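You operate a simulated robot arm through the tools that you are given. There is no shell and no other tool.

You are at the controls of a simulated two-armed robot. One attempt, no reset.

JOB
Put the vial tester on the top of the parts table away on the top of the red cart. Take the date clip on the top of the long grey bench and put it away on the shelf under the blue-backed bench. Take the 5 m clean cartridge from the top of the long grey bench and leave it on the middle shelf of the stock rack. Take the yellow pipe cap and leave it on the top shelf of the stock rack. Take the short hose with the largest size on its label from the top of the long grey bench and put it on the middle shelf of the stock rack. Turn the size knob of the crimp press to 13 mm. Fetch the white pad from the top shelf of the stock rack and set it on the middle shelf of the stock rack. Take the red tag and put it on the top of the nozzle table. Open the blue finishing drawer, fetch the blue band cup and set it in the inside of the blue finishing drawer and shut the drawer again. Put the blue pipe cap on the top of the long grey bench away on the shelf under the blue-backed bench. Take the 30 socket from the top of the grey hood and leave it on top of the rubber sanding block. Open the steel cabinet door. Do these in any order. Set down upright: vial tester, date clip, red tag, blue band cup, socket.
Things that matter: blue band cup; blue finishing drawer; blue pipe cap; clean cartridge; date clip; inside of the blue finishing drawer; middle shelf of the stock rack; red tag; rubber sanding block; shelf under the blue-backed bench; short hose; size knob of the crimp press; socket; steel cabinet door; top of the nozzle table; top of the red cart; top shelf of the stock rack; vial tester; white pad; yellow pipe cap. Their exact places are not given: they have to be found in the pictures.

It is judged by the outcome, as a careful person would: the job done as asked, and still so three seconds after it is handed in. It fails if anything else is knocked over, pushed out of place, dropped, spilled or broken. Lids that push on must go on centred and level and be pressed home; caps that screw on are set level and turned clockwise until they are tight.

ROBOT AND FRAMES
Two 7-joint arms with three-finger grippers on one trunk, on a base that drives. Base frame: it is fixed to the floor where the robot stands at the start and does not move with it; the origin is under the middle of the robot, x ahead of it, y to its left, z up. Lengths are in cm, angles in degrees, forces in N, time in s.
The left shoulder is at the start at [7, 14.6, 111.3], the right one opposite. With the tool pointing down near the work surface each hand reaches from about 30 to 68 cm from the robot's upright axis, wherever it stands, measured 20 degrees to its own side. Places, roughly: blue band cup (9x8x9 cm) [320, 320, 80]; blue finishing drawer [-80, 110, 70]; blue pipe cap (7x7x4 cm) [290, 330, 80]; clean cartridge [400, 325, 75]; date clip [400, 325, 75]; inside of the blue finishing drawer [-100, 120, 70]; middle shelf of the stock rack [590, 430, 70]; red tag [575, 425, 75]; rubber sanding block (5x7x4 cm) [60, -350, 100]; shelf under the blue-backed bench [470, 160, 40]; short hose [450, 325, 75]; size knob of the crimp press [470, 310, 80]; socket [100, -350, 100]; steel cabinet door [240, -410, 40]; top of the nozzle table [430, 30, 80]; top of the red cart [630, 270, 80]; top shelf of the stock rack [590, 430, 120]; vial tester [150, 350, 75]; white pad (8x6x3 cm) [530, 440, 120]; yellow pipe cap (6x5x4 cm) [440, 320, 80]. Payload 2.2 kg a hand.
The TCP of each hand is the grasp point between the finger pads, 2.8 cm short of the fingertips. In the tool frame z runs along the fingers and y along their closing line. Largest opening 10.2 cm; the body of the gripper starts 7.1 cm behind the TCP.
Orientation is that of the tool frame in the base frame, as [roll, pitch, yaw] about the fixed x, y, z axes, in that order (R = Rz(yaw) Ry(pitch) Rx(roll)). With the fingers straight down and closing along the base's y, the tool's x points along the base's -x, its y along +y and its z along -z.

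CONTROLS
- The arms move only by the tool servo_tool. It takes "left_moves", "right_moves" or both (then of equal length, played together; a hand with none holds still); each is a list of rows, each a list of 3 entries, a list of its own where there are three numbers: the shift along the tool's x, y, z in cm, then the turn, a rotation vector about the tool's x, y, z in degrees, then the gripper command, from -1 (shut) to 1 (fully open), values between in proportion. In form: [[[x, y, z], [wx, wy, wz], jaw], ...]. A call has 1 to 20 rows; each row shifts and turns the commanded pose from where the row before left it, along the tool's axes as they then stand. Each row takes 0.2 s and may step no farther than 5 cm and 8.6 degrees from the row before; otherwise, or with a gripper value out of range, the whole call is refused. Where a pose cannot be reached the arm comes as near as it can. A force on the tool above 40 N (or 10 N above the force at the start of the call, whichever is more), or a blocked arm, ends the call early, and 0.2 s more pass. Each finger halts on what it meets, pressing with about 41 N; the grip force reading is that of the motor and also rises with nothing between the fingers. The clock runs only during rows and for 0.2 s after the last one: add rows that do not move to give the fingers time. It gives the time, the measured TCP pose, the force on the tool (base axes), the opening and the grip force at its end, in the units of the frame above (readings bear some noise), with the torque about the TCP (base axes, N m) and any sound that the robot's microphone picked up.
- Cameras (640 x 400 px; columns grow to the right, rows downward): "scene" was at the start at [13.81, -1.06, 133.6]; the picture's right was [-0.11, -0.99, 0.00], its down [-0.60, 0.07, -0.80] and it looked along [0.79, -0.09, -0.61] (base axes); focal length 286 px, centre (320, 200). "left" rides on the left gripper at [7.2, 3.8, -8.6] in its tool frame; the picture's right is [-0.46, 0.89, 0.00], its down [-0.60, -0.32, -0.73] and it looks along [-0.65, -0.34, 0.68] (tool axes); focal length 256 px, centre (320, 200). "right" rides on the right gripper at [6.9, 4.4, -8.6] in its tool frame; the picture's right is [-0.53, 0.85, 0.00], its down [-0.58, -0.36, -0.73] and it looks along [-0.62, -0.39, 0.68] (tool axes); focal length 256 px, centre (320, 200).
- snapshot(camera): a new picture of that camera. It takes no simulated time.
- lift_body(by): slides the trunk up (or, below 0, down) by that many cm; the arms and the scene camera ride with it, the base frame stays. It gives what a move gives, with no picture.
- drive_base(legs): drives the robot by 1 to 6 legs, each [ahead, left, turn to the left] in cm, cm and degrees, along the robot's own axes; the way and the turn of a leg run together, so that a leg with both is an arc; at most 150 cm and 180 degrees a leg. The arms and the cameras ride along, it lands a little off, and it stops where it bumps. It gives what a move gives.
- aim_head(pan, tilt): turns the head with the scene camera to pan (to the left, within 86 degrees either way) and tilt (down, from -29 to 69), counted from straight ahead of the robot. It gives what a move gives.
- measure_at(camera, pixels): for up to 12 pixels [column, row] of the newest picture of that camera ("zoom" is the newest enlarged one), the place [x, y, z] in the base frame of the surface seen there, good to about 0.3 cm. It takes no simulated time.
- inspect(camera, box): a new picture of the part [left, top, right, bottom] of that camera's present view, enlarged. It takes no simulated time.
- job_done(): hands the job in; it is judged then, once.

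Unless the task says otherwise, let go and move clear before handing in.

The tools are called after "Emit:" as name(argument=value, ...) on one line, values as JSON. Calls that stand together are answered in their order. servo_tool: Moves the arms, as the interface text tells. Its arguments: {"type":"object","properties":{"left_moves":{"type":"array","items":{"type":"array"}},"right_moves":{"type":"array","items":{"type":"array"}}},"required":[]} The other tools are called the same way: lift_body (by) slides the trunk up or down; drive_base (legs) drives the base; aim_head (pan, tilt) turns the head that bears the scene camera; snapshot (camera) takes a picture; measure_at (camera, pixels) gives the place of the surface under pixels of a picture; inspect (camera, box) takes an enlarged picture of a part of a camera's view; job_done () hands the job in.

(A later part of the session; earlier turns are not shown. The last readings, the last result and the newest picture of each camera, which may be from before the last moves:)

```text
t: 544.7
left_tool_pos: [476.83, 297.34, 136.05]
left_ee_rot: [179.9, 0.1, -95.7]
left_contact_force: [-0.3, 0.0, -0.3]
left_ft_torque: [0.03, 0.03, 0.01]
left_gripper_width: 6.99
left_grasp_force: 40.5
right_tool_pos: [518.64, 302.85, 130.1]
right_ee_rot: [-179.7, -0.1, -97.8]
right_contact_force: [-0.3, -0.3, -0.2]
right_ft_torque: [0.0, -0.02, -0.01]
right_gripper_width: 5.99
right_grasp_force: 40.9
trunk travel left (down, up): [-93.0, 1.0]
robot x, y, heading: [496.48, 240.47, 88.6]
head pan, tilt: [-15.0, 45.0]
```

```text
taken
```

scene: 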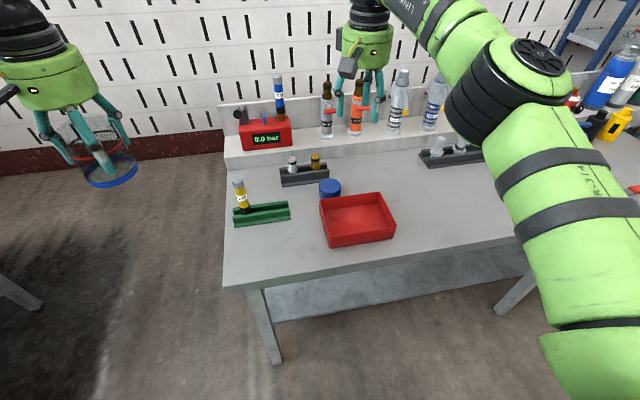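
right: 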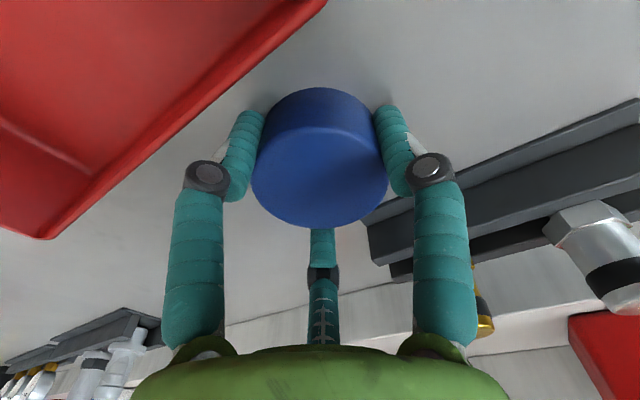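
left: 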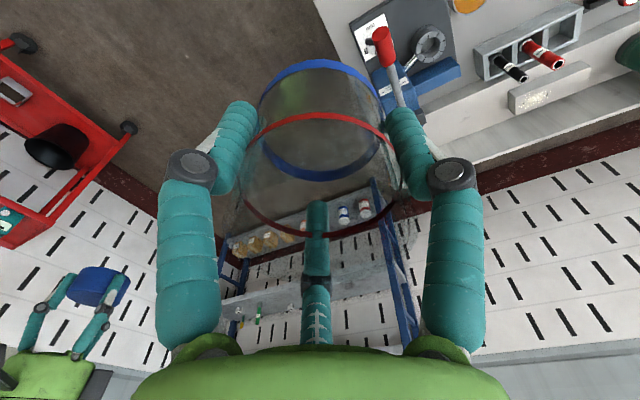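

Cup width reading is slowly shrinking (7.28→6.99), so I'll check that the cup isn't slipping, by measuring its band relative to the TCP.

Emit:
measure_at(camera="left", pixels=[[320, 66], [280, 80], [362, 82], [320, 174], [320, 115], [270, 125], [375, 128]])

Emit:
aim_head(pan=20, tilt=15)

Emit:
inspect(camera="scene", box=[200, 100, 400, 300])

```text
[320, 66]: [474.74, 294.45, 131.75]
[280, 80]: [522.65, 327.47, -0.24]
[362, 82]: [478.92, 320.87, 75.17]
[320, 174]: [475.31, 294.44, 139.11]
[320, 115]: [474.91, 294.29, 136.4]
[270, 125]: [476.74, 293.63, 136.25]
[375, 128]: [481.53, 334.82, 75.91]
```

```text
t: 545.7
left_tool_pos: [476.92, 297.46, 136.0]
left_ee_rot: [179.8, 0.1, -95.7]
left_contact_force: [0.5, -0.7, -0.6]
left_ft_torque: [-0.01, 0.02, 0.0]
left_gripper_width: 7.0
left_grasp_force: 41.0
right_tool_pos: [518.92, 302.76, 130.13]
right_ee_rot: [-179.8, 0.0, -97.8]
right_contact_force: [-0.2, 0.1, 0.1]
right_ft_torque: [-0.01, -0.01, 0.02]
right_gripper_width: 5.95
right_grasp_force: 41.0
trunk travel left (down, up): [-93.0, 1.0]
robot x, y, heading: [496.68, 240.86, 88.6]
head pan, tilt: [20.0, 15.0]
```

```text
2.00 times, centred on (300, 200) of scene
```

zoom: 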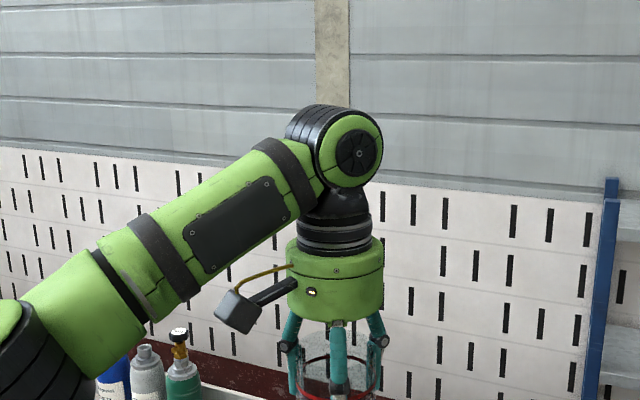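

No slip (band still 4.25 below the TCP). Retracting the left hand and turning to face the blue-backed bench.

Emit:
servo_tool(left_moves=[[[4, 0, 0], [0, 0, 0], 0.2], [[4, 0, 0], [0, 0, 0], 0.2], [[4, 0, 0], [0, 0, 0], 0.2], [[4, 0, 0], [0, 0, 0], 0.2], [[4, 0, 0], [0, 0, 0], 0.2], [[0, 0, 0], [0, 0, 0], 0.2]])

Emit:
drive_base(legs=[[-5, 0, 0], [0, 0, -90], [0, 0, -88.6]])

Emit:
aim_head(pan=0, tilt=40)

Emit:
snapshot(camera="scene")

```text
t: 547.1
left_tool_pos: [474.97, 277.33, 135.88]
left_ee_rot: [179.9, 0.0, -95.8]
left_contact_force: [0.1, 0.0, -0.2]
left_ft_torque: [-0.01, 0.02, 0.03]
left_gripper_width: 6.99
left_grasp_force: 40.9
right_tool_pos: [518.79, 302.95, 130.17]
right_ee_rot: [-179.8, -0.1, -97.8]
right_contact_force: [0.4, 1.3, -0.1]
right_ft_torque: [0.01, 0.01, 0.02]
right_gripper_width: 5.97
right_grasp_force: 41.2
trunk travel left (down, up): [-93.0, 1.0]
robot x, y, heading: [496.48, 240.34, 88.2]
head pan, tilt: [20.0, 15.0]
```

```text
t: 555.5
left_tool_pos: [519.7, 199.94, 135.92]
left_ee_rot: [179.9, 0.1, 87.3]
left_contact_force: [0.0, -0.2, -0.4]
left_ft_torque: [0.02, 0.02, 0.03]
left_gripper_width: 6.97
left_grasp_force: 40.9
right_tool_pos: [477.36, 172.44, 130.07]
right_ee_rot: [-179.7, -0.1, 85.4]
right_contact_force: [0.3, -0.2, -0.5]
right_ft_torque: [-0.01, 0.0, 0.01]
right_gripper_width: 5.93
right_grasp_force: 41.2
trunk travel left (down, up): [-93.0, 1.0]
robot x, y, heading: [496.34, 235.6, -88.4]
head pan, tilt: [20.0, 15.0]
```

```text
t: 556.4
left_tool_pos: [519.67, 199.97, 135.98]
left_ee_rot: [179.9, 0.0, 87.2]
left_contact_force: [0.2, -0.4, -0.3]
left_ft_torque: [-0.01, -0.04, 0.02]
left_gripper_width: 6.96
left_grasp_force: 41.4
right_tool_pos: [477.34, 172.39, 130.15]
right_ee_rot: [-179.8, -0.1, 85.3]
right_contact_force: [-0.6, -0.6, 0.7]
right_ft_torque: [0.0, -0.01, -0.02]
right_gripper_width: 5.96
right_grasp_force: 40.8
trunk travel left (down, up): [-93.0, 1.0]
robot x, y, heading: [496.13, 235.54, -88.4]
head pan, tilt: [0.0, 40.0]
```

```text
taken
```

scene: 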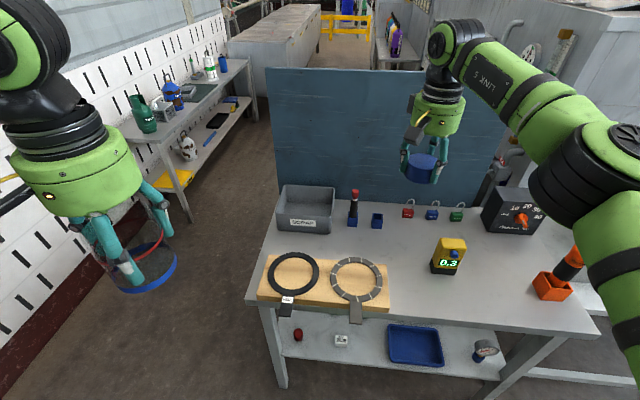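

The right hand is over the bench top, so I'll back 20 and retract it 10 before lowering the trunk by 80.

Emit:
drive_base(legs=[[-19, 8, -1]])

Emit:
servo_tool(right_moves=[[[4, 0, 0], [0, 0, 0], -1], [[4, 0, 0], [0, 0, 0], -1], [[3, 0, 0], [0, 0, 0], -1], [[0, 0, 0], [0, 0, 0], -1]])

Emit:
lift_body(by=-40)

Emit:
lift_body(by=-40)

Emit:
aim_head(pan=-10, tilt=28)

Emit:
snapshot(camera="scene")

```text
t: 558.1
left_tool_pos: [526.39, 218.01, 135.69]
left_ee_rot: [179.8, -0.2, 86.2]
left_contact_force: [-0.6, -0.8, -0.5]
left_ft_torque: [0.02, 0.01, 0.01]
left_gripper_width: 6.94
left_grasp_force: 41.2
right_tool_pos: [483.45, 191.13, 129.85]
right_ee_rot: [-179.9, -0.3, 84.0]
right_contact_force: [0.0, -1.2, -0.9]
right_ft_torque: [0.04, 0.0, -0.03]
right_gripper_width: 5.94
right_grasp_force: 41.1
trunk travel left (down, up): [-93.0, 1.0]
robot x, y, heading: [503.9, 254.7, -89.3]
head pan, tilt: [0.0, 40.0]
```

```text
t: 559.1
left_tool_pos: [526.65, 218.6, 135.9]
left_ee_rot: [179.9, 0.1, 86.1]
left_contact_force: [-0.3, -0.1, -0.3]
left_ft_torque: [0.01, 0.02, -0.01]
left_gripper_width: 6.92
left_grasp_force: 41.7
right_tool_pos: [484.99, 202.68, 130.15]
right_ee_rot: [-179.7, 0.0, 84.1]
right_contact_force: [0.4, 0.3, -0.1]
right_ft_torque: [0.0, -0.02, 0.0]
right_gripper_width: 5.93
right_grasp_force: 41.0
trunk travel left (down, up): [-93.0, 1.0]
robot x, y, heading: [504.25, 254.81, -89.5]
head pan, tilt: [0.0, 40.0]
```

```text
t: 562.9
left_tool_pos: [526.55, 218.47, 96.04]
left_ee_rot: [179.9, 0.0, 86.1]
left_contact_force: [0.1, 0.7, -0.7]
left_ft_torque: [0.0, -0.02, -0.02]
left_gripper_width: 6.95
left_grasp_force: 41.3
right_tool_pos: [484.86, 202.61, 90.22]
right_ee_rot: [-179.7, -0.1, 84.2]
right_contact_force: [0.6, 0.3, -0.5]
right_ft_torque: [0.0, 0.02, 0.01]
right_gripper_width: 5.97
right_grasp_force: 40.9
trunk travel left (down, up): [-53.0, 41.0]
robot x, y, heading: [503.9, 254.76, -89.3]
head pan, tilt: [0.0, 40.0]
```

```text
t: 566.7
left_tool_pos: [526.61, 218.45, 55.9]
left_ee_rot: [180.0, 0.0, 86.1]
left_contact_force: [-0.5, 0.5, -1.0]
left_ft_torque: [0.0, -0.02, -0.01]
left_gripper_width: 6.93
left_grasp_force: 40.7
right_tool_pos: [484.84, 202.53, 50.1]
right_ee_rot: [-179.8, -0.1, 84.1]
right_contact_force: [0.1, 0.0, 0.9]
right_ft_torque: [0.0, -0.04, 0.0]
right_gripper_width: 5.94
right_grasp_force: 40.6
trunk travel left (down, up): [-13.0, 81.0]
robot x, y, heading: [504.0, 254.44, -89.5]
head pan, tilt: [0.0, 40.0]
```

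```text
t: 567.5
left_tool_pos: [526.57, 218.45, 55.91]
left_ee_rot: [179.9, -0.1, 86.1]
left_contact_force: [-0.6, -0.3, -1.1]
left_ft_torque: [-0.01, 0.03, -0.02]
left_gripper_width: 6.94
left_grasp_force: 40.6
right_tool_pos: [484.91, 202.55, 50.14]
right_ee_rot: [-179.8, -0.1, 84.1]
right_contact_force: [0.5, 0.6, -0.5]
right_ft_torque: [-0.03, -0.04, -0.01]
right_gripper_width: 5.94
right_grasp_force: 41.3
trunk travel left (down, up): [-13.0, 81.0]
robot x, y, heading: [503.97, 254.72, -89.8]
head pan, tilt: [-10.0, 28.0]
```

```text
taken
```

scene: 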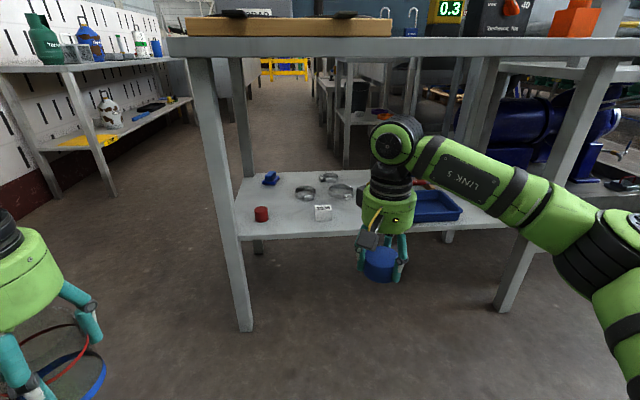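

Extending the right hand 10, lowering 4, and driving to (479.6,168.6) in two stages.

Emit:
servo_tool(right_moves=[[[-3.5, 0, 1.5], [0, 0, 0], -1], [[-3.5, 0, 1.5], [0, 0, 0], -1], [[-3, 0, 1], [0, 0, 0], -1], [[0, 0, 0], [0, 0, 0], -1]])

Emit:
drive_base(legs=[[10, -4.3, 0]])

Emit:
snapshot(camera="scene")

Emit:
snapshot(camera="right")

```text
t: 568.5
left_tool_pos: [526.58, 218.59, 55.93]
left_ee_rot: [179.9, 0.0, 86.1]
left_contact_force: [0.2, 0.8, -1.6]
left_ft_torque: [0.0, -0.01, 0.01]
left_gripper_width: 6.91
left_grasp_force: 41.0
right_tool_pos: [483.92, 192.73, 46.13]
right_ee_rot: [-179.7, -0.1, 84.2]
right_contact_force: [1.4, -0.1, -0.2]
right_ft_torque: [0.03, 0.0, 0.03]
right_gripper_width: 5.94
right_grasp_force: 41.0
trunk travel left (down, up): [-13.0, 81.0]
robot x, y, heading: [504.26, 254.71, -89.4]
head pan, tilt: [-10.0, 28.0]
```

```text
t: 569.7
left_tool_pos: [522.25, 208.27, 55.94]
left_ee_rot: [179.9, 0.0, 86.1]
left_contact_force: [0.1, -0.2, -0.6]
left_ft_torque: [-0.01, 0.02, 0.02]
left_gripper_width: 6.93
left_grasp_force: 40.7
right_tool_pos: [479.81, 182.61, 46.12]
right_ee_rot: [-179.9, -0.1, 84.0]
right_contact_force: [-0.5, 0.2, -0.1]
right_ft_torque: [0.02, -0.03, -0.03]
right_gripper_width: 5.95
right_grasp_force: 40.6
trunk travel left (down, up): [-13.0, 81.0]
robot x, y, heading: [499.72, 244.49, -89.7]
head pan, tilt: [-10.0, 28.0]
```

```text
taken
```

scene: 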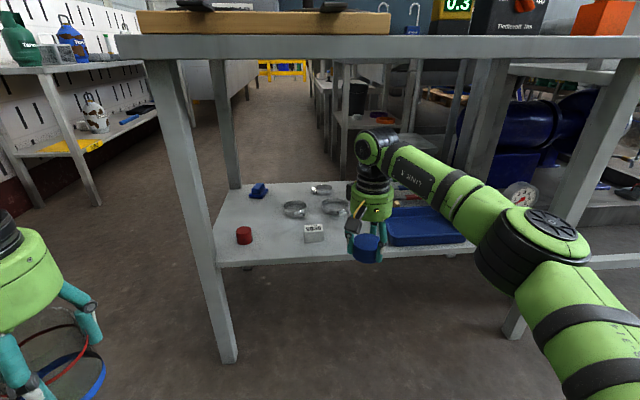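

```text
taken
```

right: 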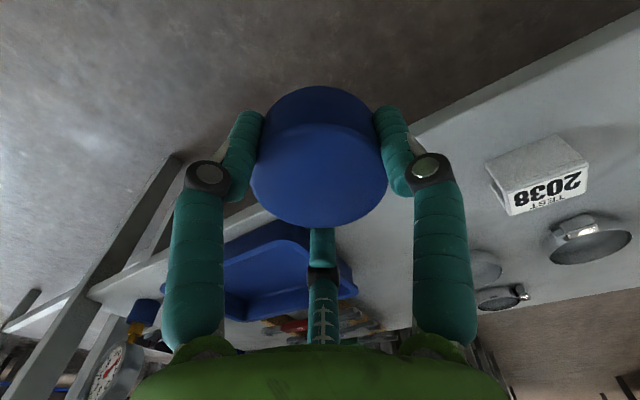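

Emit:
measure_at(camera="right", pixels=[[352, 285], [335, 262], [300, 225], [490, 170], [510, 205], [400, 230], [440, 130], [480, 265]])

```text
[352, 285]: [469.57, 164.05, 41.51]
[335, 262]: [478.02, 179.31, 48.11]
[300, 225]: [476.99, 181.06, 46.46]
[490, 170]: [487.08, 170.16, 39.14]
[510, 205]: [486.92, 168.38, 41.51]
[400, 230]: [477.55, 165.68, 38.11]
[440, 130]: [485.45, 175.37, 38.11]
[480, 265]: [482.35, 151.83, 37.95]
```

Tray edge 470, clip edge 487 — middle 478.5. Driving 14 ahead and 1.2 right.

Emit:
drive_base(legs=[[14, -1.2, 0]])

Emit:
snapshot(camera="right")

Emit:
servo_tool(right_moves=[[[0, 0, 2.5], [0, 0, 0], -1], [[0, 0, 1.9], [0, 0, 0], -1], [[0, 0, 0], [0, 0, 0], -1]])

```text
t: 571.0
left_tool_pos: [521.11, 194.48, 55.98]
left_ee_rot: [179.8, 0.0, 85.9]
left_contact_force: [0.5, 0.5, 0.2]
left_ft_torque: [0.01, -0.03, -0.04]
left_gripper_width: 6.93
left_grasp_force: 41.2
right_tool_pos: [478.6, 168.65, 46.24]
right_ee_rot: [-179.9, -0.1, 84.0]
right_contact_force: [-0.2, -0.9, -0.4]
right_ft_torque: [0.0, 0.01, 0.0]
right_gripper_width: 5.95
right_grasp_force: 41.0
trunk travel left (down, up): [-13.0, 81.0]
robot x, y, heading: [498.29, 230.4, -89.5]
head pan, tilt: [-10.0, 28.0]
```

```text
taken
```

right: 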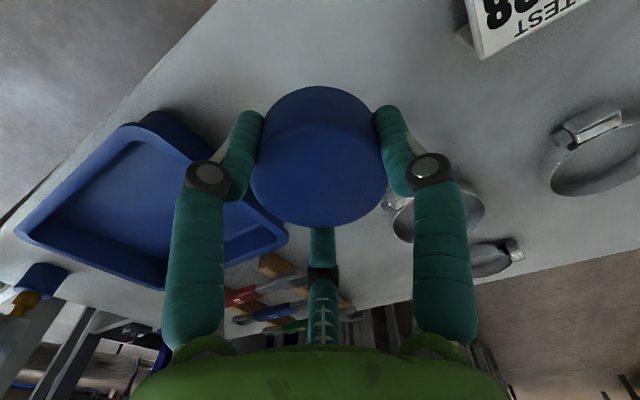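

```text
t: 571.8
left_tool_pos: [521.19, 194.35, 55.96]
left_ee_rot: [179.9, 0.0, 86.0]
left_contact_force: [0.1, 0.5, -0.4]
left_ft_torque: [0.03, 0.0, 0.01]
left_gripper_width: 6.93
left_grasp_force: 41.2
right_tool_pos: [478.45, 168.69, 41.64]
right_ee_rot: [-179.8, 0.0, 84.0]
right_contact_force: [-0.3, -0.8, 0.0]
right_ft_torque: [0.01, 0.03, -0.02]
right_gripper_width: 5.96
right_grasp_force: 41.0
trunk travel left (down, up): [-13.0, 81.0]
robot x, y, heading: [498.61, 230.5, -89.8]
head pan, tilt: [-10.0, 28.0]
```

Emit:
servo_tool(right_moves=[[[0, 0, 0.35], [0, 0, 0], -1], [[0, 0, 0], [0, 0, 0], -1]])

Emit:
servo_tool(right_moves=[[[0, 0, 0.3], [0, 0, 0], -1], [[0, 0, 0], [0, 0, 0], -1]])

Emit:
servo_tool(right_moves=[[[0, 0, 0.3], [0, 0, 0], -1], [[0, 0, 0], [0, 0, 0], -1]])

```text
t: 572.4
left_tool_pos: [520.99, 194.36, 56.03]
left_ee_rot: [179.9, 0.0, 86.0]
left_contact_force: [-0.8, -0.2, -1.1]
left_ft_torque: [-0.02, -0.01, 0.01]
left_gripper_width: 6.95
left_grasp_force: 40.4
right_tool_pos: [478.35, 168.67, 41.47]
right_ee_rot: [-179.8, 0.1, 84.0]
right_contact_force: [0.2, 0.3, 0.1]
right_ft_torque: [-0.01, -0.01, 0.0]
right_gripper_width: 5.96
right_grasp_force: 41.1
trunk travel left (down, up): [-13.0, 81.0]
robot x, y, heading: [498.57, 230.46, -89.4]
head pan, tilt: [-10.0, 28.0]
```

```text
t: 573.0
left_tool_pos: [521.25, 194.45, 56.0]
left_ee_rot: [179.9, 0.2, 86.1]
left_contact_force: [-0.1, -0.3, -1.0]
left_ft_torque: [-0.04, 0.04, 0.0]
left_gripper_width: 6.93
left_grasp_force: 40.9
right_tool_pos: [478.45, 168.64, 41.14]
right_ee_rot: [-179.8, 0.2, 84.0]
right_contact_force: [-0.4, -0.3, 6.9]
right_ft_torque: [0.19, 0.03, 0.03]
right_gripper_width: 5.96
right_grasp_force: 41.5
trunk travel left (down, up): [-13.0, 81.0]
robot x, y, heading: [498.76, 230.34, -89.5]
head pan, tilt: [-10.0, 28.0]
```

```text
t: 573.6
left_tool_pos: [521.18, 194.4, 55.93]
left_ee_rot: [179.9, 0.3, 86.0]
left_contact_force: [-0.1, -0.2, -0.7]
left_ft_torque: [0.02, 0.01, 0.06]
left_gripper_width: 6.91
left_grasp_force: 40.9
right_tool_pos: [478.51, 168.76, 41.31]
right_ee_rot: [-179.8, 0.3, 84.1]
right_contact_force: [-3.2, -2.0, 22.8]
right_ft_torque: [0.43, 0.05, 0.0]
right_gripper_width: 5.95
right_grasp_force: 41.2
trunk travel left (down, up): [-13.0, 81.0]
robot x, y, heading: [498.75, 230.21, -89.9]
head pan, tilt: [-10.0, 28.0]
```

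Contact. Easing, opening, and rising 6, then backing out.

Emit:
servo_tool(right_moves=[[[0, 0, -0.35], [0, 0, 0], -1], [[0, 0, 0], [0, 0, 0], 0.2], [[0, 0, 0], [0, 0, 0], 0.35], [[0, 0, 0], [0, 0, 0], 0.5], [[0, 0, 0], [0, 0, 0], 0.5], [[0, 0, -3], [0, 0, 0], 0.5], [[0, 0, -3], [0, 0, 0], 0.5], [[0, 0, 0], [0, 0, 0], 0.5]])

Emit:
snapshot(camera="right")

Emit:
drive_base(legs=[[-24, 0, 0]])

Emit:
snapshot(camera="scene")

```text
t: 575.4
left_tool_pos: [521.27, 194.38, 55.91]
left_ee_rot: [179.8, 0.0, 85.9]
left_contact_force: [-0.5, -1.4, -0.1]
left_ft_torque: [0.02, 0.03, -0.02]
left_gripper_width: 6.9
left_grasp_force: 40.9
right_tool_pos: [478.46, 168.53, 47.19]
right_ee_rot: [-179.9, 0.0, 84.2]
right_contact_force: [0.1, 0.3, 0.1]
right_ft_torque: [0.05, 0.0, -0.01]
right_gripper_width: 7.67
right_grasp_force: 0.0
trunk travel left (down, up): [-13.0, 81.0]
robot x, y, heading: [498.3, 230.55, -89.7]
head pan, tilt: [-10.0, 28.0]
```

```text
taken
```

right: 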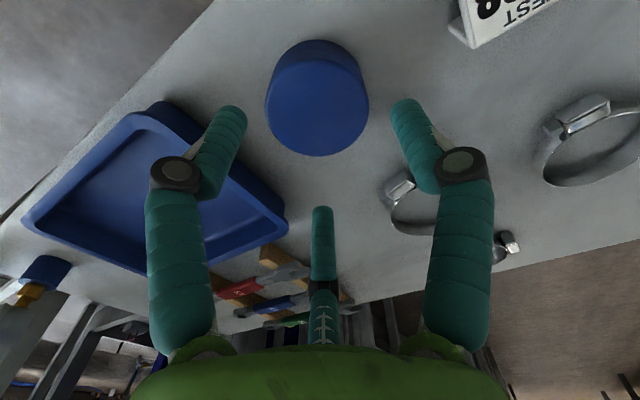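

```text
t: 577.2
left_tool_pos: [521.16, 218.28, 55.9]
left_ee_rot: [180.0, 0.0, 86.2]
left_contact_force: [-0.5, -1.2, -1.0]
left_ft_torque: [0.0, -0.02, 0.01]
left_gripper_width: 6.94
left_grasp_force: 41.2
right_tool_pos: [478.52, 192.19, 47.15]
right_ee_rot: [-179.8, -0.1, 84.3]
right_contact_force: [0.7, 0.6, -0.4]
right_ft_torque: [0.02, -0.01, 0.0]
right_gripper_width: 7.62
right_grasp_force: 0.0
trunk travel left (down, up): [-13.0, 81.0]
robot x, y, heading: [498.66, 254.26, -89.6]
head pan, tilt: [-10.0, 28.0]
```

```text
taken
```

scene: 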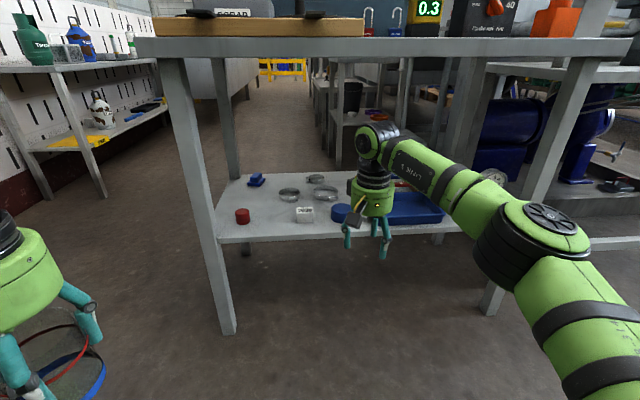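

The cap sits on the shelf next to the clip. Now to the drawer with the cup: raise the trunk fully and turn right to face −x.

Emit:
lift_body(by=40)

Emit:
lift_body(by=40)

Emit:
drive_base(legs=[[0, 0, -90]])

Emit:
aim_head(pan=10, tilt=20)

Emit:
snapshot(camera="scene")

```text
t: 581.0
left_tool_pos: [521.0, 218.34, 95.75]
left_ee_rot: [179.9, -0.1, 86.2]
left_contact_force: [0.1, -0.7, -0.5]
left_ft_torque: [-0.01, -0.03, 0.03]
left_gripper_width: 6.92
left_grasp_force: 41.1
right_tool_pos: [478.54, 192.27, 87.16]
right_ee_rot: [-179.9, -0.1, 84.1]
right_contact_force: [0.0, 0.9, 0.3]
right_ft_torque: [0.01, 0.01, 0.0]
right_gripper_width: 7.68
right_grasp_force: 0.1
trunk travel left (down, up): [-53.0, 41.0]
robot x, y, heading: [498.49, 254.3, -89.4]
head pan, tilt: [-10.0, 28.0]
```

```text
t: 584.8
left_tool_pos: [521.01, 218.26, 135.9]
left_ee_rot: [179.9, 0.0, 86.1]
left_contact_force: [0.2, 0.7, -0.7]
left_ft_torque: [0.03, 0.01, -0.03]
left_gripper_width: 6.89
left_grasp_force: 40.9
right_tool_pos: [478.33, 192.21, 127.14]
right_ee_rot: [-179.8, -0.2, 84.2]
right_contact_force: [-0.2, 0.1, -0.2]
right_ft_torque: [0.01, 0.0, 0.04]
right_gripper_width: 7.65
right_grasp_force: 0.0
trunk travel left (down, up): [-93.0, 1.0]
robot x, y, heading: [497.93, 254.24, -89.2]
head pan, tilt: [-10.0, 28.0]
```

```text
t: 589.0
left_tool_pos: [462.57, 231.17, 135.84]
left_ee_rot: [179.9, -0.1, -3.4]
left_contact_force: [0.1, 0.8, -0.6]
left_ft_torque: [0.01, 0.0, -0.01]
left_gripper_width: 6.91
left_grasp_force: 41.3
right_tool_pos: [436.07, 273.66, 127.14]
right_ee_rot: [-179.7, -0.1, -5.4]
right_contact_force: [-0.2, -0.3, 0.8]
right_ft_torque: [0.0, 0.0, 0.03]
right_gripper_width: 7.64
right_grasp_force: 0.1
trunk travel left (down, up): [-93.0, 1.0]
robot x, y, heading: [498.69, 254.34, -178.6]
head pan, tilt: [-10.0, 28.0]
```

```text
t: 589.9
left_tool_pos: [462.59, 231.22, 135.85]
left_ee_rot: [179.9, 0.0, -3.4]
left_contact_force: [0.2, 0.3, -0.6]
left_ft_torque: [0.01, 0.01, -0.02]
left_gripper_width: 6.91
left_grasp_force: 41.2
right_tool_pos: [436.14, 273.66, 127.07]
right_ee_rot: [-179.7, -0.1, -5.3]
right_contact_force: [0.1, 0.4, -0.4]
right_ft_torque: [-0.01, -0.01, -0.01]
right_gripper_width: 7.64
right_grasp_force: 0.0
trunk travel left (down, up): [-93.0, 1.0]
robot x, y, heading: [498.2, 254.32, -178.6]
head pan, tilt: [10.0, 20.0]
```

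```text
taken
```

scene: 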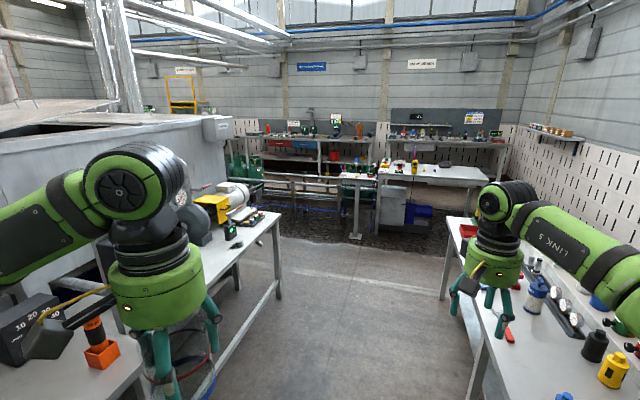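

The corridor is clear. I'll extend the left hand (tucks its elbow) and drive along it to x≈215.

Emit:
servo_tool(left_moves=[[[-4, 0, 0], [0, 0, 0], 0.2], [[-4, 0, 0], [0, 0, 0], 0.2], [[-4, 0, 0], [0, 0, 0], 0.2], [[-4, 0, 0], [0, 0, 0], 0.2], [[0, 0, 0], [0, 0, 0], 0.2]])

Emit:
drive_base(legs=[[0, 0, -1.4], [140, 0, 0], [140, 0, 0]])

Emit:
drive_base(legs=[[0, -90, 0], [0, -90, 0]])

```text
t: 591.0
left_tool_pos: [446.62, 231.97, 135.75]
left_ee_rot: [-180.0, 0.1, -3.3]
left_contact_force: [0.6, -0.6, -1.2]
left_ft_torque: [0.0, 0.01, 0.01]
left_gripper_width: 6.94
left_grasp_force: 40.8
right_tool_pos: [436.17, 273.67, 127.11]
right_ee_rot: [-179.7, -0.1, -5.2]
right_contact_force: [-0.8, 0.0, 0.5]
right_ft_torque: [-0.01, -0.05, 0.0]
right_gripper_width: 7.63
right_grasp_force: 0.2
trunk travel left (down, up): [-93.0, 1.0]
robot x, y, heading: [498.44, 254.58, -178.9]
head pan, tilt: [10.0, 20.0]
```

```text
t: 604.9
left_tool_pos: [166.96, 234.08, 135.77]
left_ee_rot: [179.9, 0.2, -4.4]
left_contact_force: [0.2, -0.5, -1.2]
left_ft_torque: [0.01, -0.03, 0.02]
left_gripper_width: 6.89
left_grasp_force: 40.7
right_tool_pos: [157.17, 276.18, 127.28]
right_ee_rot: [-179.9, 0.0, -6.5]
right_contact_force: [0.7, -0.2, 0.0]
right_ft_torque: [-0.01, -0.02, 0.01]
right_gripper_width: 7.66
right_grasp_force: 0.1
trunk travel left (down, up): [-93.0, 1.0]
robot x, y, heading: [218.7, 255.59, 179.9]
head pan, tilt: [10.0, 20.0]
```

```text
t: 614.0
left_tool_pos: [166.0, 411.52, 135.71]
left_ee_rot: [179.9, 0.0, -3.1]
left_contact_force: [0.0, 1.2, -0.5]
left_ft_torque: [-0.02, 0.0, 0.0]
left_gripper_width: 6.88
left_grasp_force: 41.5
right_tool_pos: [155.43, 453.14, 127.18]
right_ee_rot: [-179.8, -0.1, -5.1]
right_contact_force: [0.0, -0.5, 0.5]
right_ft_torque: [0.0, 0.01, -0.02]
right_gripper_width: 7.65
right_grasp_force: 0.0
trunk travel left (down, up): [-93.0, 1.0]
robot x, y, heading: [217.96, 434.25, -178.8]
head pan, tilt: [10.0, 20.0]
```

Driving along the wall side to x≈25, keeping y≈425.

Emit:
drive_base(legs=[[95, 5, 0], [98, 0, 0]])

Emit:
drive_base(legs=[[0, 110, -1], [0, 110, 0], [0, 85, 0]])

Emit:
aim_head(pan=0, tilt=35)

Emit:
snapshot(camera="scene")

```text
t: 623.7
left_tool_pos: [-27.56, 401.36, 135.86]
left_ee_rot: [179.9, 0.1, -2.6]
left_contact_force: [-1.0, 0.4, -0.2]
left_ft_torque: [0.01, 0.02, 0.02]
left_gripper_width: 6.88
left_grasp_force: 40.8
right_tool_pos: [-38.64, 442.87, 127.25]
right_ee_rot: [-179.8, 0.1, -4.6]
right_contact_force: [-0.2, -0.6, 0.3]
right_ft_torque: [0.01, -0.03, 0.01]
right_gripper_width: 7.64
right_grasp_force: 0.1
trunk travel left (down, up): [-93.0, 1.0]
robot x, y, heading: [23.34, 423.96, -178.4]
head pan, tilt: [10.0, 20.0]
```

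```text
t: 638.7
left_tool_pos: [-24.02, 97.51, 135.79]
left_ee_rot: [179.7, 0.0, -4.4]
left_contact_force: [-0.5, 0.3, -0.6]
left_ft_torque: [0.03, -0.02, -0.01]
left_gripper_width: 6.9
left_grasp_force: 41.1
right_tool_pos: [-33.85, 139.36, 127.15]
right_ee_rot: [-179.6, 0.0, -6.1]
right_contact_force: [0.0, 1.1, -0.2]
right_ft_torque: [-0.02, -0.01, 0.01]
right_gripper_width: 7.67
right_grasp_force: 0.1
trunk travel left (down, up): [-93.0, 1.0]
robot x, y, heading: [27.99, 119.33, -179.8]
head pan, tilt: [10.0, 20.0]
```

```text
t: 639.5
left_tool_pos: [-24.12, 97.28, 135.85]
left_ee_rot: [179.9, 0.0, -4.4]
left_contact_force: [-0.5, -0.6, -0.7]
left_ft_torque: [0.0, -0.01, 0.01]
left_gripper_width: 6.87
left_grasp_force: 41.3
right_tool_pos: [-33.93, 139.18, 127.15]
right_ee_rot: [-179.7, 0.0, -6.3]
right_contact_force: [0.1, 0.4, -0.4]
right_ft_torque: [0.03, 0.02, 0.02]
right_gripper_width: 7.65
right_grasp_force: 0.0
trunk travel left (down, up): [-93.0, 1.0]
robot x, y, heading: [27.81, 119.33, -179.7]
head pan, tilt: [0.0, 35.0]
```

```text
taken
```

scene: 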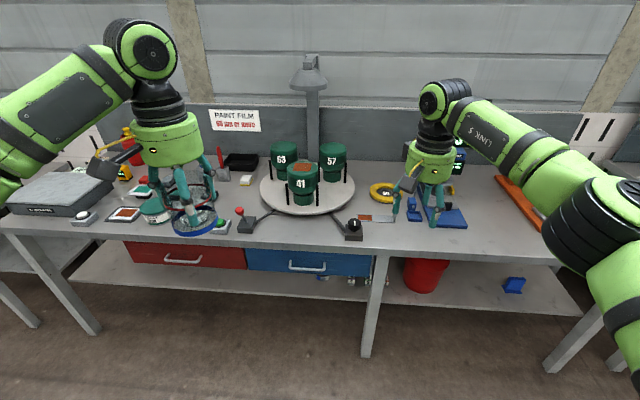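

The blue drawer front spans px 248–370, handle at (307,267). Measuring it.

Emit:
inspect(camera="scene", box=[230, 235, 390, 295])

Emit:
measure_at(camera="scene", pixels=[[307, 268], [291, 266], [323, 267], [250, 262], [368, 262], [307, 258], [307, 273], [300, 245], [250, 271], [368, 275], [340, 275], [275, 270]])

```text
4.00 times, centred on (310, 265) of scene
```

zoom: 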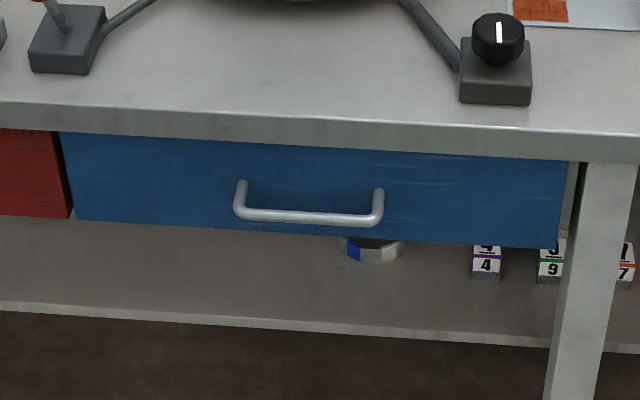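

```text
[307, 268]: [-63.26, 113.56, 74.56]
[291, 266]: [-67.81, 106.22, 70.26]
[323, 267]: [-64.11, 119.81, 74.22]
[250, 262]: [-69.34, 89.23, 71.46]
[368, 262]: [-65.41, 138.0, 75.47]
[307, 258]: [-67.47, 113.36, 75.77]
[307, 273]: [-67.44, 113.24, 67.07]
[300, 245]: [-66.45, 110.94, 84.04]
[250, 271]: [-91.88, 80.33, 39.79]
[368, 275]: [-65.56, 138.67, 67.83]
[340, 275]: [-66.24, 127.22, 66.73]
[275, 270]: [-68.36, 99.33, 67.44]
```

Handle bar: x≈−63.3, y 106–120, z≈74.5, standing ~4 off the face. I'll grip it from the front with a horizontal right hand closing vertically. First retract the left hand and pitch the right hand forward 90°.

Emit:
servo_tool(left_moves=[[[3, 0, 0], [0, 0, 0], 0.2], [[3, 0, 0], [0, 0, 0], 0.2], [[3, 0, 0], [0, 0, 0], 0.2], [[3, 0, 0], [0, 0, 0], 0.2], [[0, 0, 0], [0, 0, 0], 0.2], [[0, 0, 0], [0, 0, 0], 0.2], [[0, 0, 0], [0, 0, 0], 0.2], [[0, 0, 0], [0, 0, 0], 0.2], [[0, 0, 0], [0, 0, 0], 0.2], [[0, 0, 0], [0, 0, 0], 0.2], [[0, 0, 0], [0, 0, 0], 0.2], [[0, 0, 0], [0, 0, 0], 0.2]], right_moves=[[[0, 0, 0], [0, -8.2, 0], 0.5], [[0, 0, 0], [0, -8.2, 0], 0.5], [[0, 0, 0], [0, -8.2, 0], 0.5], [[0, 0, 0], [0, -8.2, 0], 0.5], [[0, 0, 0], [0, -8.2, 0], 0.5], [[0, 0, 0], [0, -8.2, 0], 0.5], [[0, 0, 0], [0, -8.2, 0], 0.5], [[0, 0, 0], [0, -8.2, 0], 0.5], [[0, 0, 0], [0, -8.2, 0], 0.5], [[0, 0, 0], [0, -8.2, 0], 0.5], [[0, 0, 0], [0, -8, 0], 0.5], [[0, 0, 0], [0, 0, 0], 0.5]])

Emit:
snapshot(camera="scene")

```text
t: 642.0
left_tool_pos: [-11.94, 96.55, 135.7]
left_ee_rot: [179.9, 0.0, -4.3]
left_contact_force: [0.2, -0.2, -0.4]
left_ft_torque: [0.0, -0.02, -0.02]
left_gripper_width: 6.9
left_grasp_force: 41.2
right_tool_pos: [-33.91, 139.26, 127.18]
right_ee_rot: [-179.3, 68.3, -5.6]
right_contact_force: [-0.7, 0.1, -0.7]
right_ft_torque: [0.0, 0.05, 0.01]
right_gripper_width: 7.66
right_grasp_force: 0.1
right hand out of reach, approached as far as the arm can: row 9, 10, 11
trunk travel left (down, up): [-93.0, 1.0]
robot x, y, heading: [28.27, 118.84, -180.1]
head pan, tilt: [0.0, 35.0]
```

```text
taken
```

scene: 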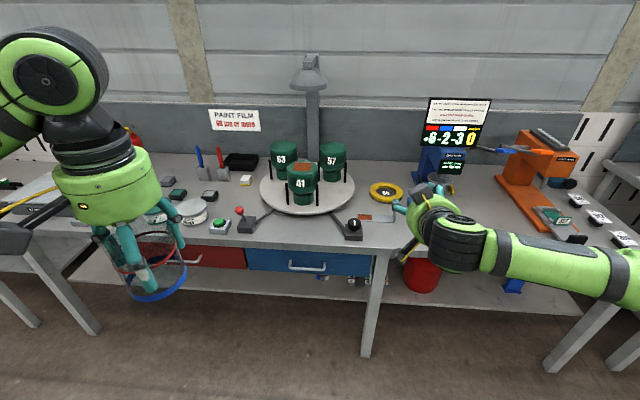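

Pitch reached 68° (limit), which is usable: fingers forward and 22° down. Now rolling 90° about the tool axis so the fingers close vertically.

Emit:
servo_tool(right_moves=[[[0, 0, 0], [0, 0, 8.2], 0.5], [[0, 0, 0], [0, 0, 8.2], 0.5], [[0, 0, 0], [0, 0, 8.2], 0.5], [[0, 0, 0], [0, 0, 8.2], 0.5], [[0, 0, 0], [0, 0, 8.2], 0.5], [[0, 0, 0], [0, 0, 8.2], 0.5], [[0, 0, 0], [0, 0, 8.2], 0.5], [[0, 0, 0], [0, 0, 8.2], 0.5], [[0, 0, 0], [0, 0, 8.2], 0.5], [[0, 0, 0], [0, 0, 8.2], 0.5], [[0, 0, 0], [0, 0, 8], 0.5], [[0, 0, 0], [0, 0, 0], 0.5]])

Emit:
snapshot(camera="scene")

Emit:
snapshot(camera="right")

```text
t: 644.6
left_tool_pos: [-11.96, 96.61, 135.77]
left_ee_rot: [179.9, 0.0, -4.3]
left_contact_force: [-0.3, 1.3, -0.7]
left_ft_torque: [0.0, -0.02, -0.04]
left_gripper_width: 6.91
left_grasp_force: 40.5
right_tool_pos: [-33.87, 139.25, 127.09]
right_ee_rot: [111.7, 0.2, -96.2]
right_contact_force: [0.4, 1.1, 0.5]
right_ft_torque: [0.02, -0.03, -0.01]
right_gripper_width: 7.63
right_grasp_force: 0.1
trunk travel left (down, up): [-93.0, 1.0]
robot x, y, heading: [28.24, 118.7, -180.0]
head pan, tilt: [0.0, 35.0]
```

```text
taken
```

scene: 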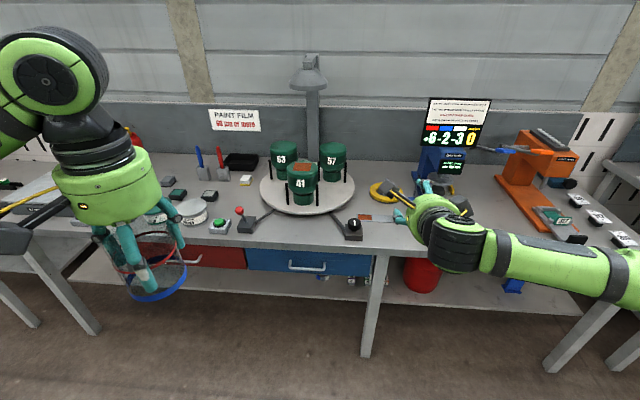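

```text
taken
```

right: 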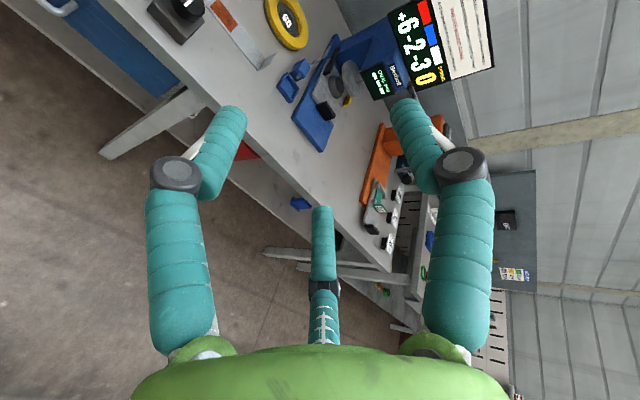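

The hand is now rolled with fingers closing vertically (tool z = (−.92,.10,−.37)). Lowering the trunk 45 and sidestepping left 26 to line up with the handle.

Emit:
lift_body(by=-40)

Emit:
lift_body(by=-8)

Emit:
drive_base(legs=[[0, 25.8, 0]])

Emit:
aim_head(pan=-15, tilt=25)

Emit:
snapshot(camera="scene")

Emit:
snapshot(camera="right")

```text
t: 648.5
left_tool_pos: [-11.8, 96.47, 95.63]
left_ee_rot: [179.8, 0.1, -4.3]
left_contact_force: [0.6, -1.3, 0.0]
left_ft_torque: [-0.02, 0.0, 0.02]
left_gripper_width: 6.89
left_grasp_force: 41.2
right_tool_pos: [-33.91, 139.11, 87.21]
right_ee_rot: [111.6, 0.1, -96.2]
right_contact_force: [0.2, 0.3, 0.9]
right_ft_torque: [0.02, 0.01, -0.01]
right_gripper_width: 7.66
right_grasp_force: 0.0
trunk travel left (down, up): [-53.0, 41.0]
robot x, y, heading: [28.14, 118.93, -179.7]
head pan, tilt: [0.0, 35.0]
```

```text
t: 649.6
left_tool_pos: [-11.81, 96.56, 87.8]
left_ee_rot: [179.9, 0.0, -4.3]
left_contact_force: [-0.2, -0.7, -1.3]
left_ft_torque: [-0.01, 0.01, 0.02]
left_gripper_width: 6.87
left_grasp_force: 41.0
right_tool_pos: [-33.89, 139.3, 79.24]
right_ee_rot: [111.8, 0.3, -96.2]
right_contact_force: [0.1, 0.9, 0.6]
right_ft_torque: [0.02, 0.02, -0.03]
right_gripper_width: 7.67
right_grasp_force: 0.0
trunk travel left (down, up): [-45.0, 49.0]
robot x, y, heading: [27.94, 118.46, -179.9]
head pan, tilt: [0.0, 35.0]
```

```text
t: 651.5
left_tool_pos: [-11.64, 70.9, 87.68]
left_ee_rot: [179.8, -0.1, -4.3]
left_contact_force: [-0.1, -0.1, -0.7]
left_ft_torque: [0.04, -0.01, 0.01]
left_gripper_width: 6.91
left_grasp_force: 41.5
right_tool_pos: [-33.8, 113.29, 79.25]
right_ee_rot: [111.6, 0.2, -96.2]
right_contact_force: [-0.5, -0.5, -0.6]
right_ft_torque: [0.0, -0.01, -0.03]
right_gripper_width: 7.68
right_grasp_force: 0.1
trunk travel left (down, up): [-45.0, 49.0]
robot x, y, heading: [28.27, 93.01, -179.7]
head pan, tilt: [0.0, 35.0]
```

```text
t: 652.3
left_tool_pos: [-11.75, 70.96, 87.64]
left_ee_rot: [179.9, -0.1, -4.2]
left_contact_force: [0.1, -0.5, -0.9]
left_ft_torque: [0.0, -0.02, 0.02]
left_gripper_width: 6.92
left_grasp_force: 41.1
right_tool_pos: [-33.84, 113.37, 79.25]
right_ee_rot: [111.8, 0.4, -96.3]
right_contact_force: [0.2, -0.4, 0.2]
right_ft_torque: [0.03, 0.03, -0.01]
right_gripper_width: 7.65
right_grasp_force: 0.1
trunk travel left (down, up): [-45.0, 49.0]
robot x, y, heading: [28.19, 93.45, -179.6]
head pan, tilt: [-15.0, 25.0]
```

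```text
taken
```

scene: 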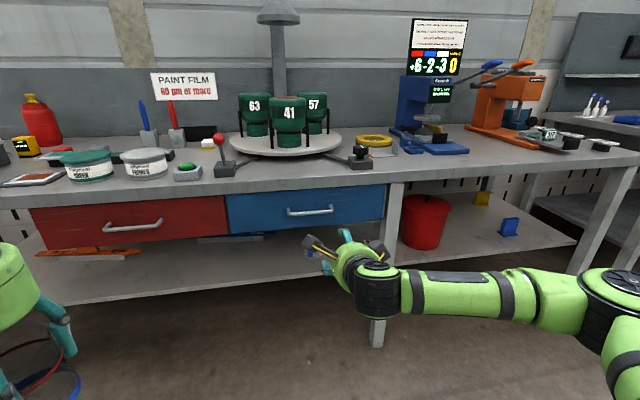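

```text
taken
```

right: 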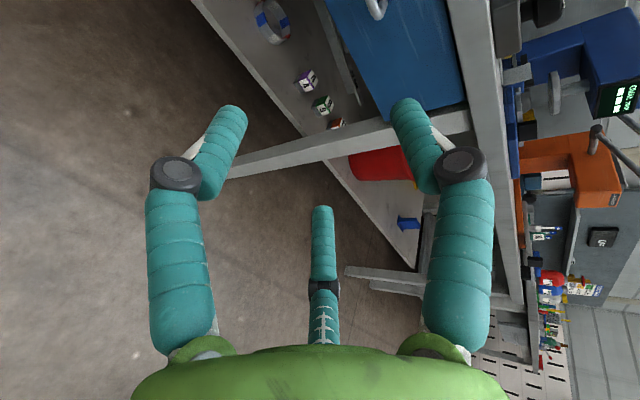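

Handle now at (310,211). Re-measuring it from this nearly level view.

Emit:
inspect(camera="scene", box=[270, 190, 350, 240])

Emit:
measure_at(camera="scene", pixels=[[310, 212], [295, 213], [325, 211], [288, 210], [332, 208], [310, 205], [310, 222], [310, 210], [310, 214], [240, 215], [380, 205]])

```text
8.00 times, centred on (310, 215) of scene
```

zoom: 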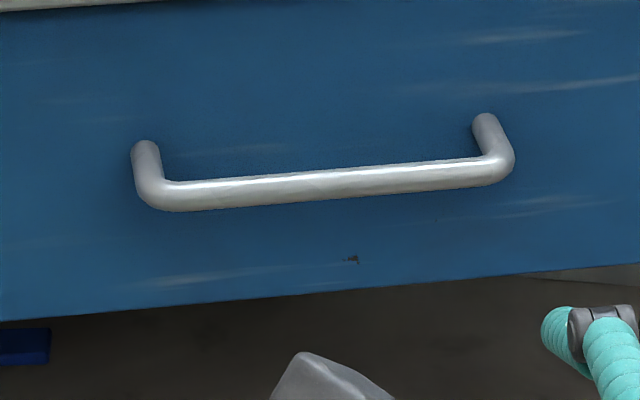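

```text
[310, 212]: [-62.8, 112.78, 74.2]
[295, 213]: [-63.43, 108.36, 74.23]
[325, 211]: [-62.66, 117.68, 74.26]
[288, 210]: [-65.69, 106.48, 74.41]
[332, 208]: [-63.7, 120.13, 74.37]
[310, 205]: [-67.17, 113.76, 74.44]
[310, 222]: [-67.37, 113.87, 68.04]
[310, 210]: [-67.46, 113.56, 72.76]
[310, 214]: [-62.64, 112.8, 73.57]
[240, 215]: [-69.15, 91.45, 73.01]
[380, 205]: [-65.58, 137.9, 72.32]
```

Bar centre ≈ (−63.3,113.1,74.0), radius 0.6. Driving ahead 21 to the pre-grasp distance.

Emit:
drive_base(legs=[[21, 0, 0]])

Emit:
servo_tool(right_moves=[[[0, 0, 0], [0, 0, 0], -0.2], [[0, 0, 0], [0, 0, 0], -0.2]])

Emit:
snapshot(camera="scene")

Emit:
snapshot(camera="right")

```text
t: 653.9
left_tool_pos: [-32.62, 70.96, 87.68]
left_ee_rot: [179.9, 0.0, -4.3]
left_contact_force: [0.3, -0.1, -0.8]
left_ft_torque: [-0.02, 0.0, -0.01]
left_gripper_width: 6.87
left_grasp_force: 41.2
right_tool_pos: [-54.66, 113.66, 79.1]
right_ee_rot: [111.8, 0.3, -96.5]
right_contact_force: [0.8, 0.1, -0.9]
right_ft_torque: [0.02, -0.03, 0.0]
right_gripper_width: 7.62
right_grasp_force: 0.2
trunk travel left (down, up): [-45.0, 49.0]
robot x, y, heading: [7.42, 92.84, 180.0]
head pan, tilt: [-15.0, 25.0]
```

```text
t: 654.5
left_tool_pos: [-32.57, 70.92, 87.71]
left_ee_rot: [179.8, 0.0, -4.4]
left_contact_force: [-0.2, 0.6, -0.1]
left_ft_torque: [0.03, 0.0, -0.03]
left_gripper_width: 6.89
left_grasp_force: 40.7
right_tool_pos: [-54.46, 113.72, 79.12]
right_ee_rot: [111.8, 0.3, -96.3]
right_contact_force: [-0.6, 0.6, -0.3]
right_ft_torque: [-0.02, -0.05, -0.01]
right_gripper_width: 4.1
right_grasp_force: 0.0
trunk travel left (down, up): [-45.0, 49.0]
robot x, y, heading: [7.26, 92.8, 180.2]
head pan, tilt: [-15.0, 25.0]
```

```text
taken
```

scene: 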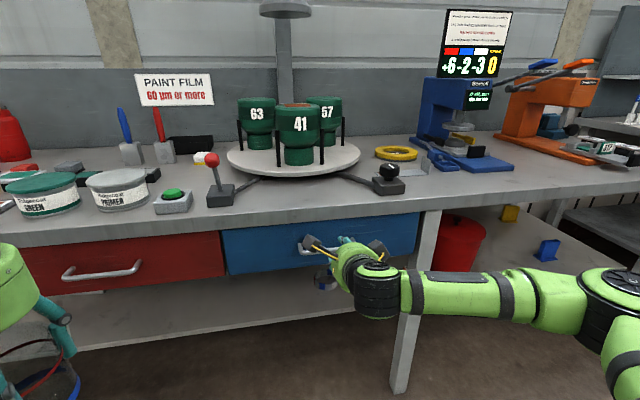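

```text
taken
```

right: 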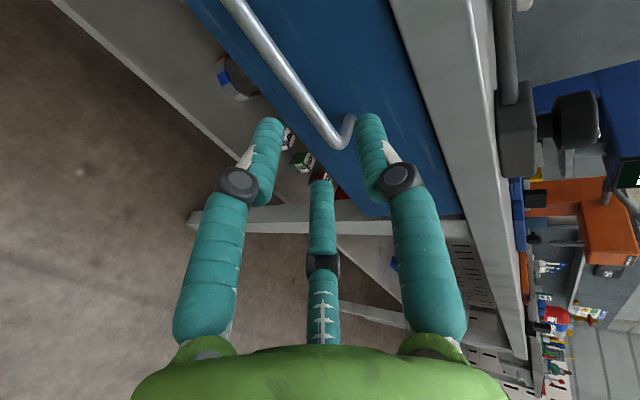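

Lining up and advancing along the finger direction onto the bar.

Emit:
servo_tool(right_moves=[[[1.0, -1.5, 1.23], [0, 0, 0], -0.2], [[0, 0, 0], [0, 0, 0], -0.2], [[0, 0, 3], [0, 0, 0], -0.2], [[0, 0, 3], [0, 0, 0], -0.2], [[0, 0, 0], [0, 0, 0], -0.2]])

Emit:
snapshot(camera="right")

Emit:
inspect(camera="scene", box=[270, 200, 430, 330])

```text
t: 655.7
left_tool_pos: [-32.66, 70.99, 87.81]
left_ee_rot: [179.9, 0.1, -4.4]
left_contact_force: [-1.0, -0.2, -0.5]
left_ft_torque: [-0.03, -0.01, 0.0]
left_gripper_width: 6.92
left_grasp_force: 40.6
right_tool_pos: [-60.67, 113.47, 75.16]
right_ee_rot: [111.6, 0.2, -96.4]
right_contact_force: [0.9, 0.2, -0.6]
right_ft_torque: [0.02, -0.02, 0.0]
right_gripper_width: 4.08
right_grasp_force: 0.0
trunk travel left (down, up): [-45.0, 49.0]
robot x, y, heading: [7.37, 93.11, 180.0]
head pan, tilt: [-15.0, 25.0]
```

```text
taken
```

right: 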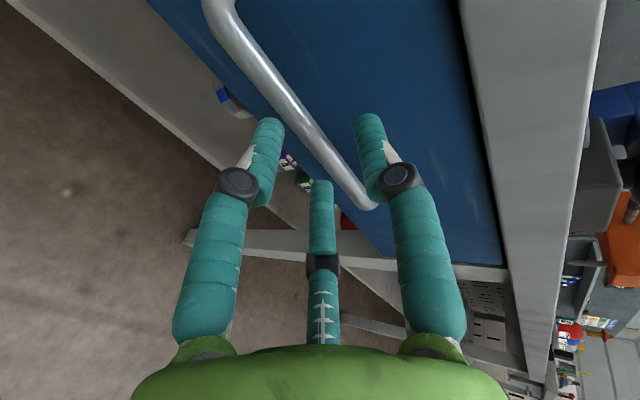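

```text
3.08 times, centred on (350, 265) of scene
```

zoom: 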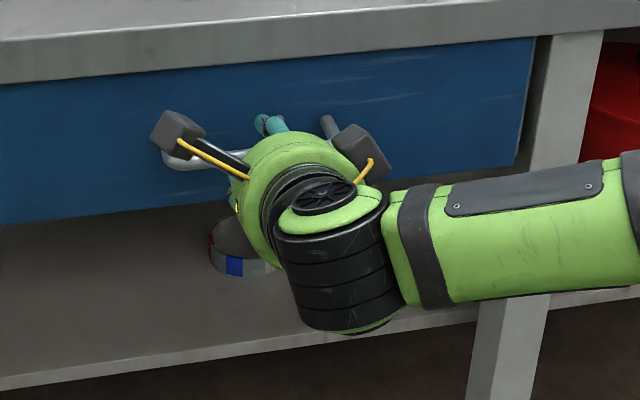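

The bar lies between the fingers. Advancing 1.8 and closing.

Emit:
servo_tool(right_moves=[[[0, 0, 1.8], [0, 0, 0], -0.2], [[0, 0, 0], [0, 0, 0], -0.2], [[0, 0, 0], [0, 0, 0], -0.6], [[0, 0, 0], [0, 0, 0], -1], [[0, 0, 0], [0, 0, 0], -1]])

Emit:
snapshot(camera="right")

```text
t: 656.9
left_tool_pos: [-32.76, 71.01, 87.72]
left_ee_rot: [179.9, 0.0, -4.3]
left_contact_force: [0.0, 0.0, -0.8]
left_ft_torque: [0.03, 0.02, -0.04]
left_gripper_width: 6.91
left_grasp_force: 40.9
right_tool_pos: [-62.45, 113.49, 74.03]
right_ee_rot: [112.2, 0.3, -96.1]
right_contact_force: [9.0, -7.6, -13.6]
right_ft_torque: [0.0, -0.17, 0.27]
right_gripper_width: 1.92
right_grasp_force: 44.5
trunk travel left (down, up): [-45.0, 49.0]
robot x, y, heading: [7.26, 93.17, 180.0]
head pan, tilt: [-15.0, 25.0]
```

```text
taken
```

right: 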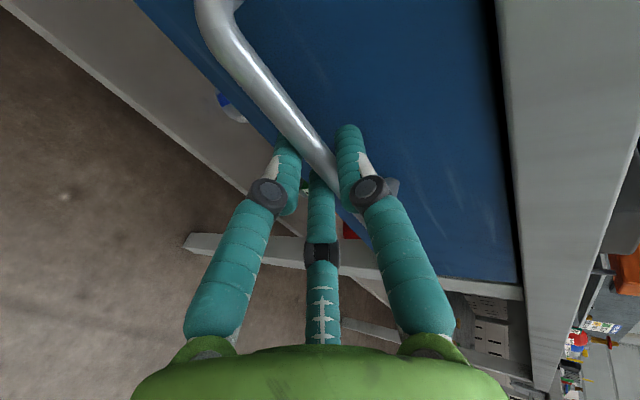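

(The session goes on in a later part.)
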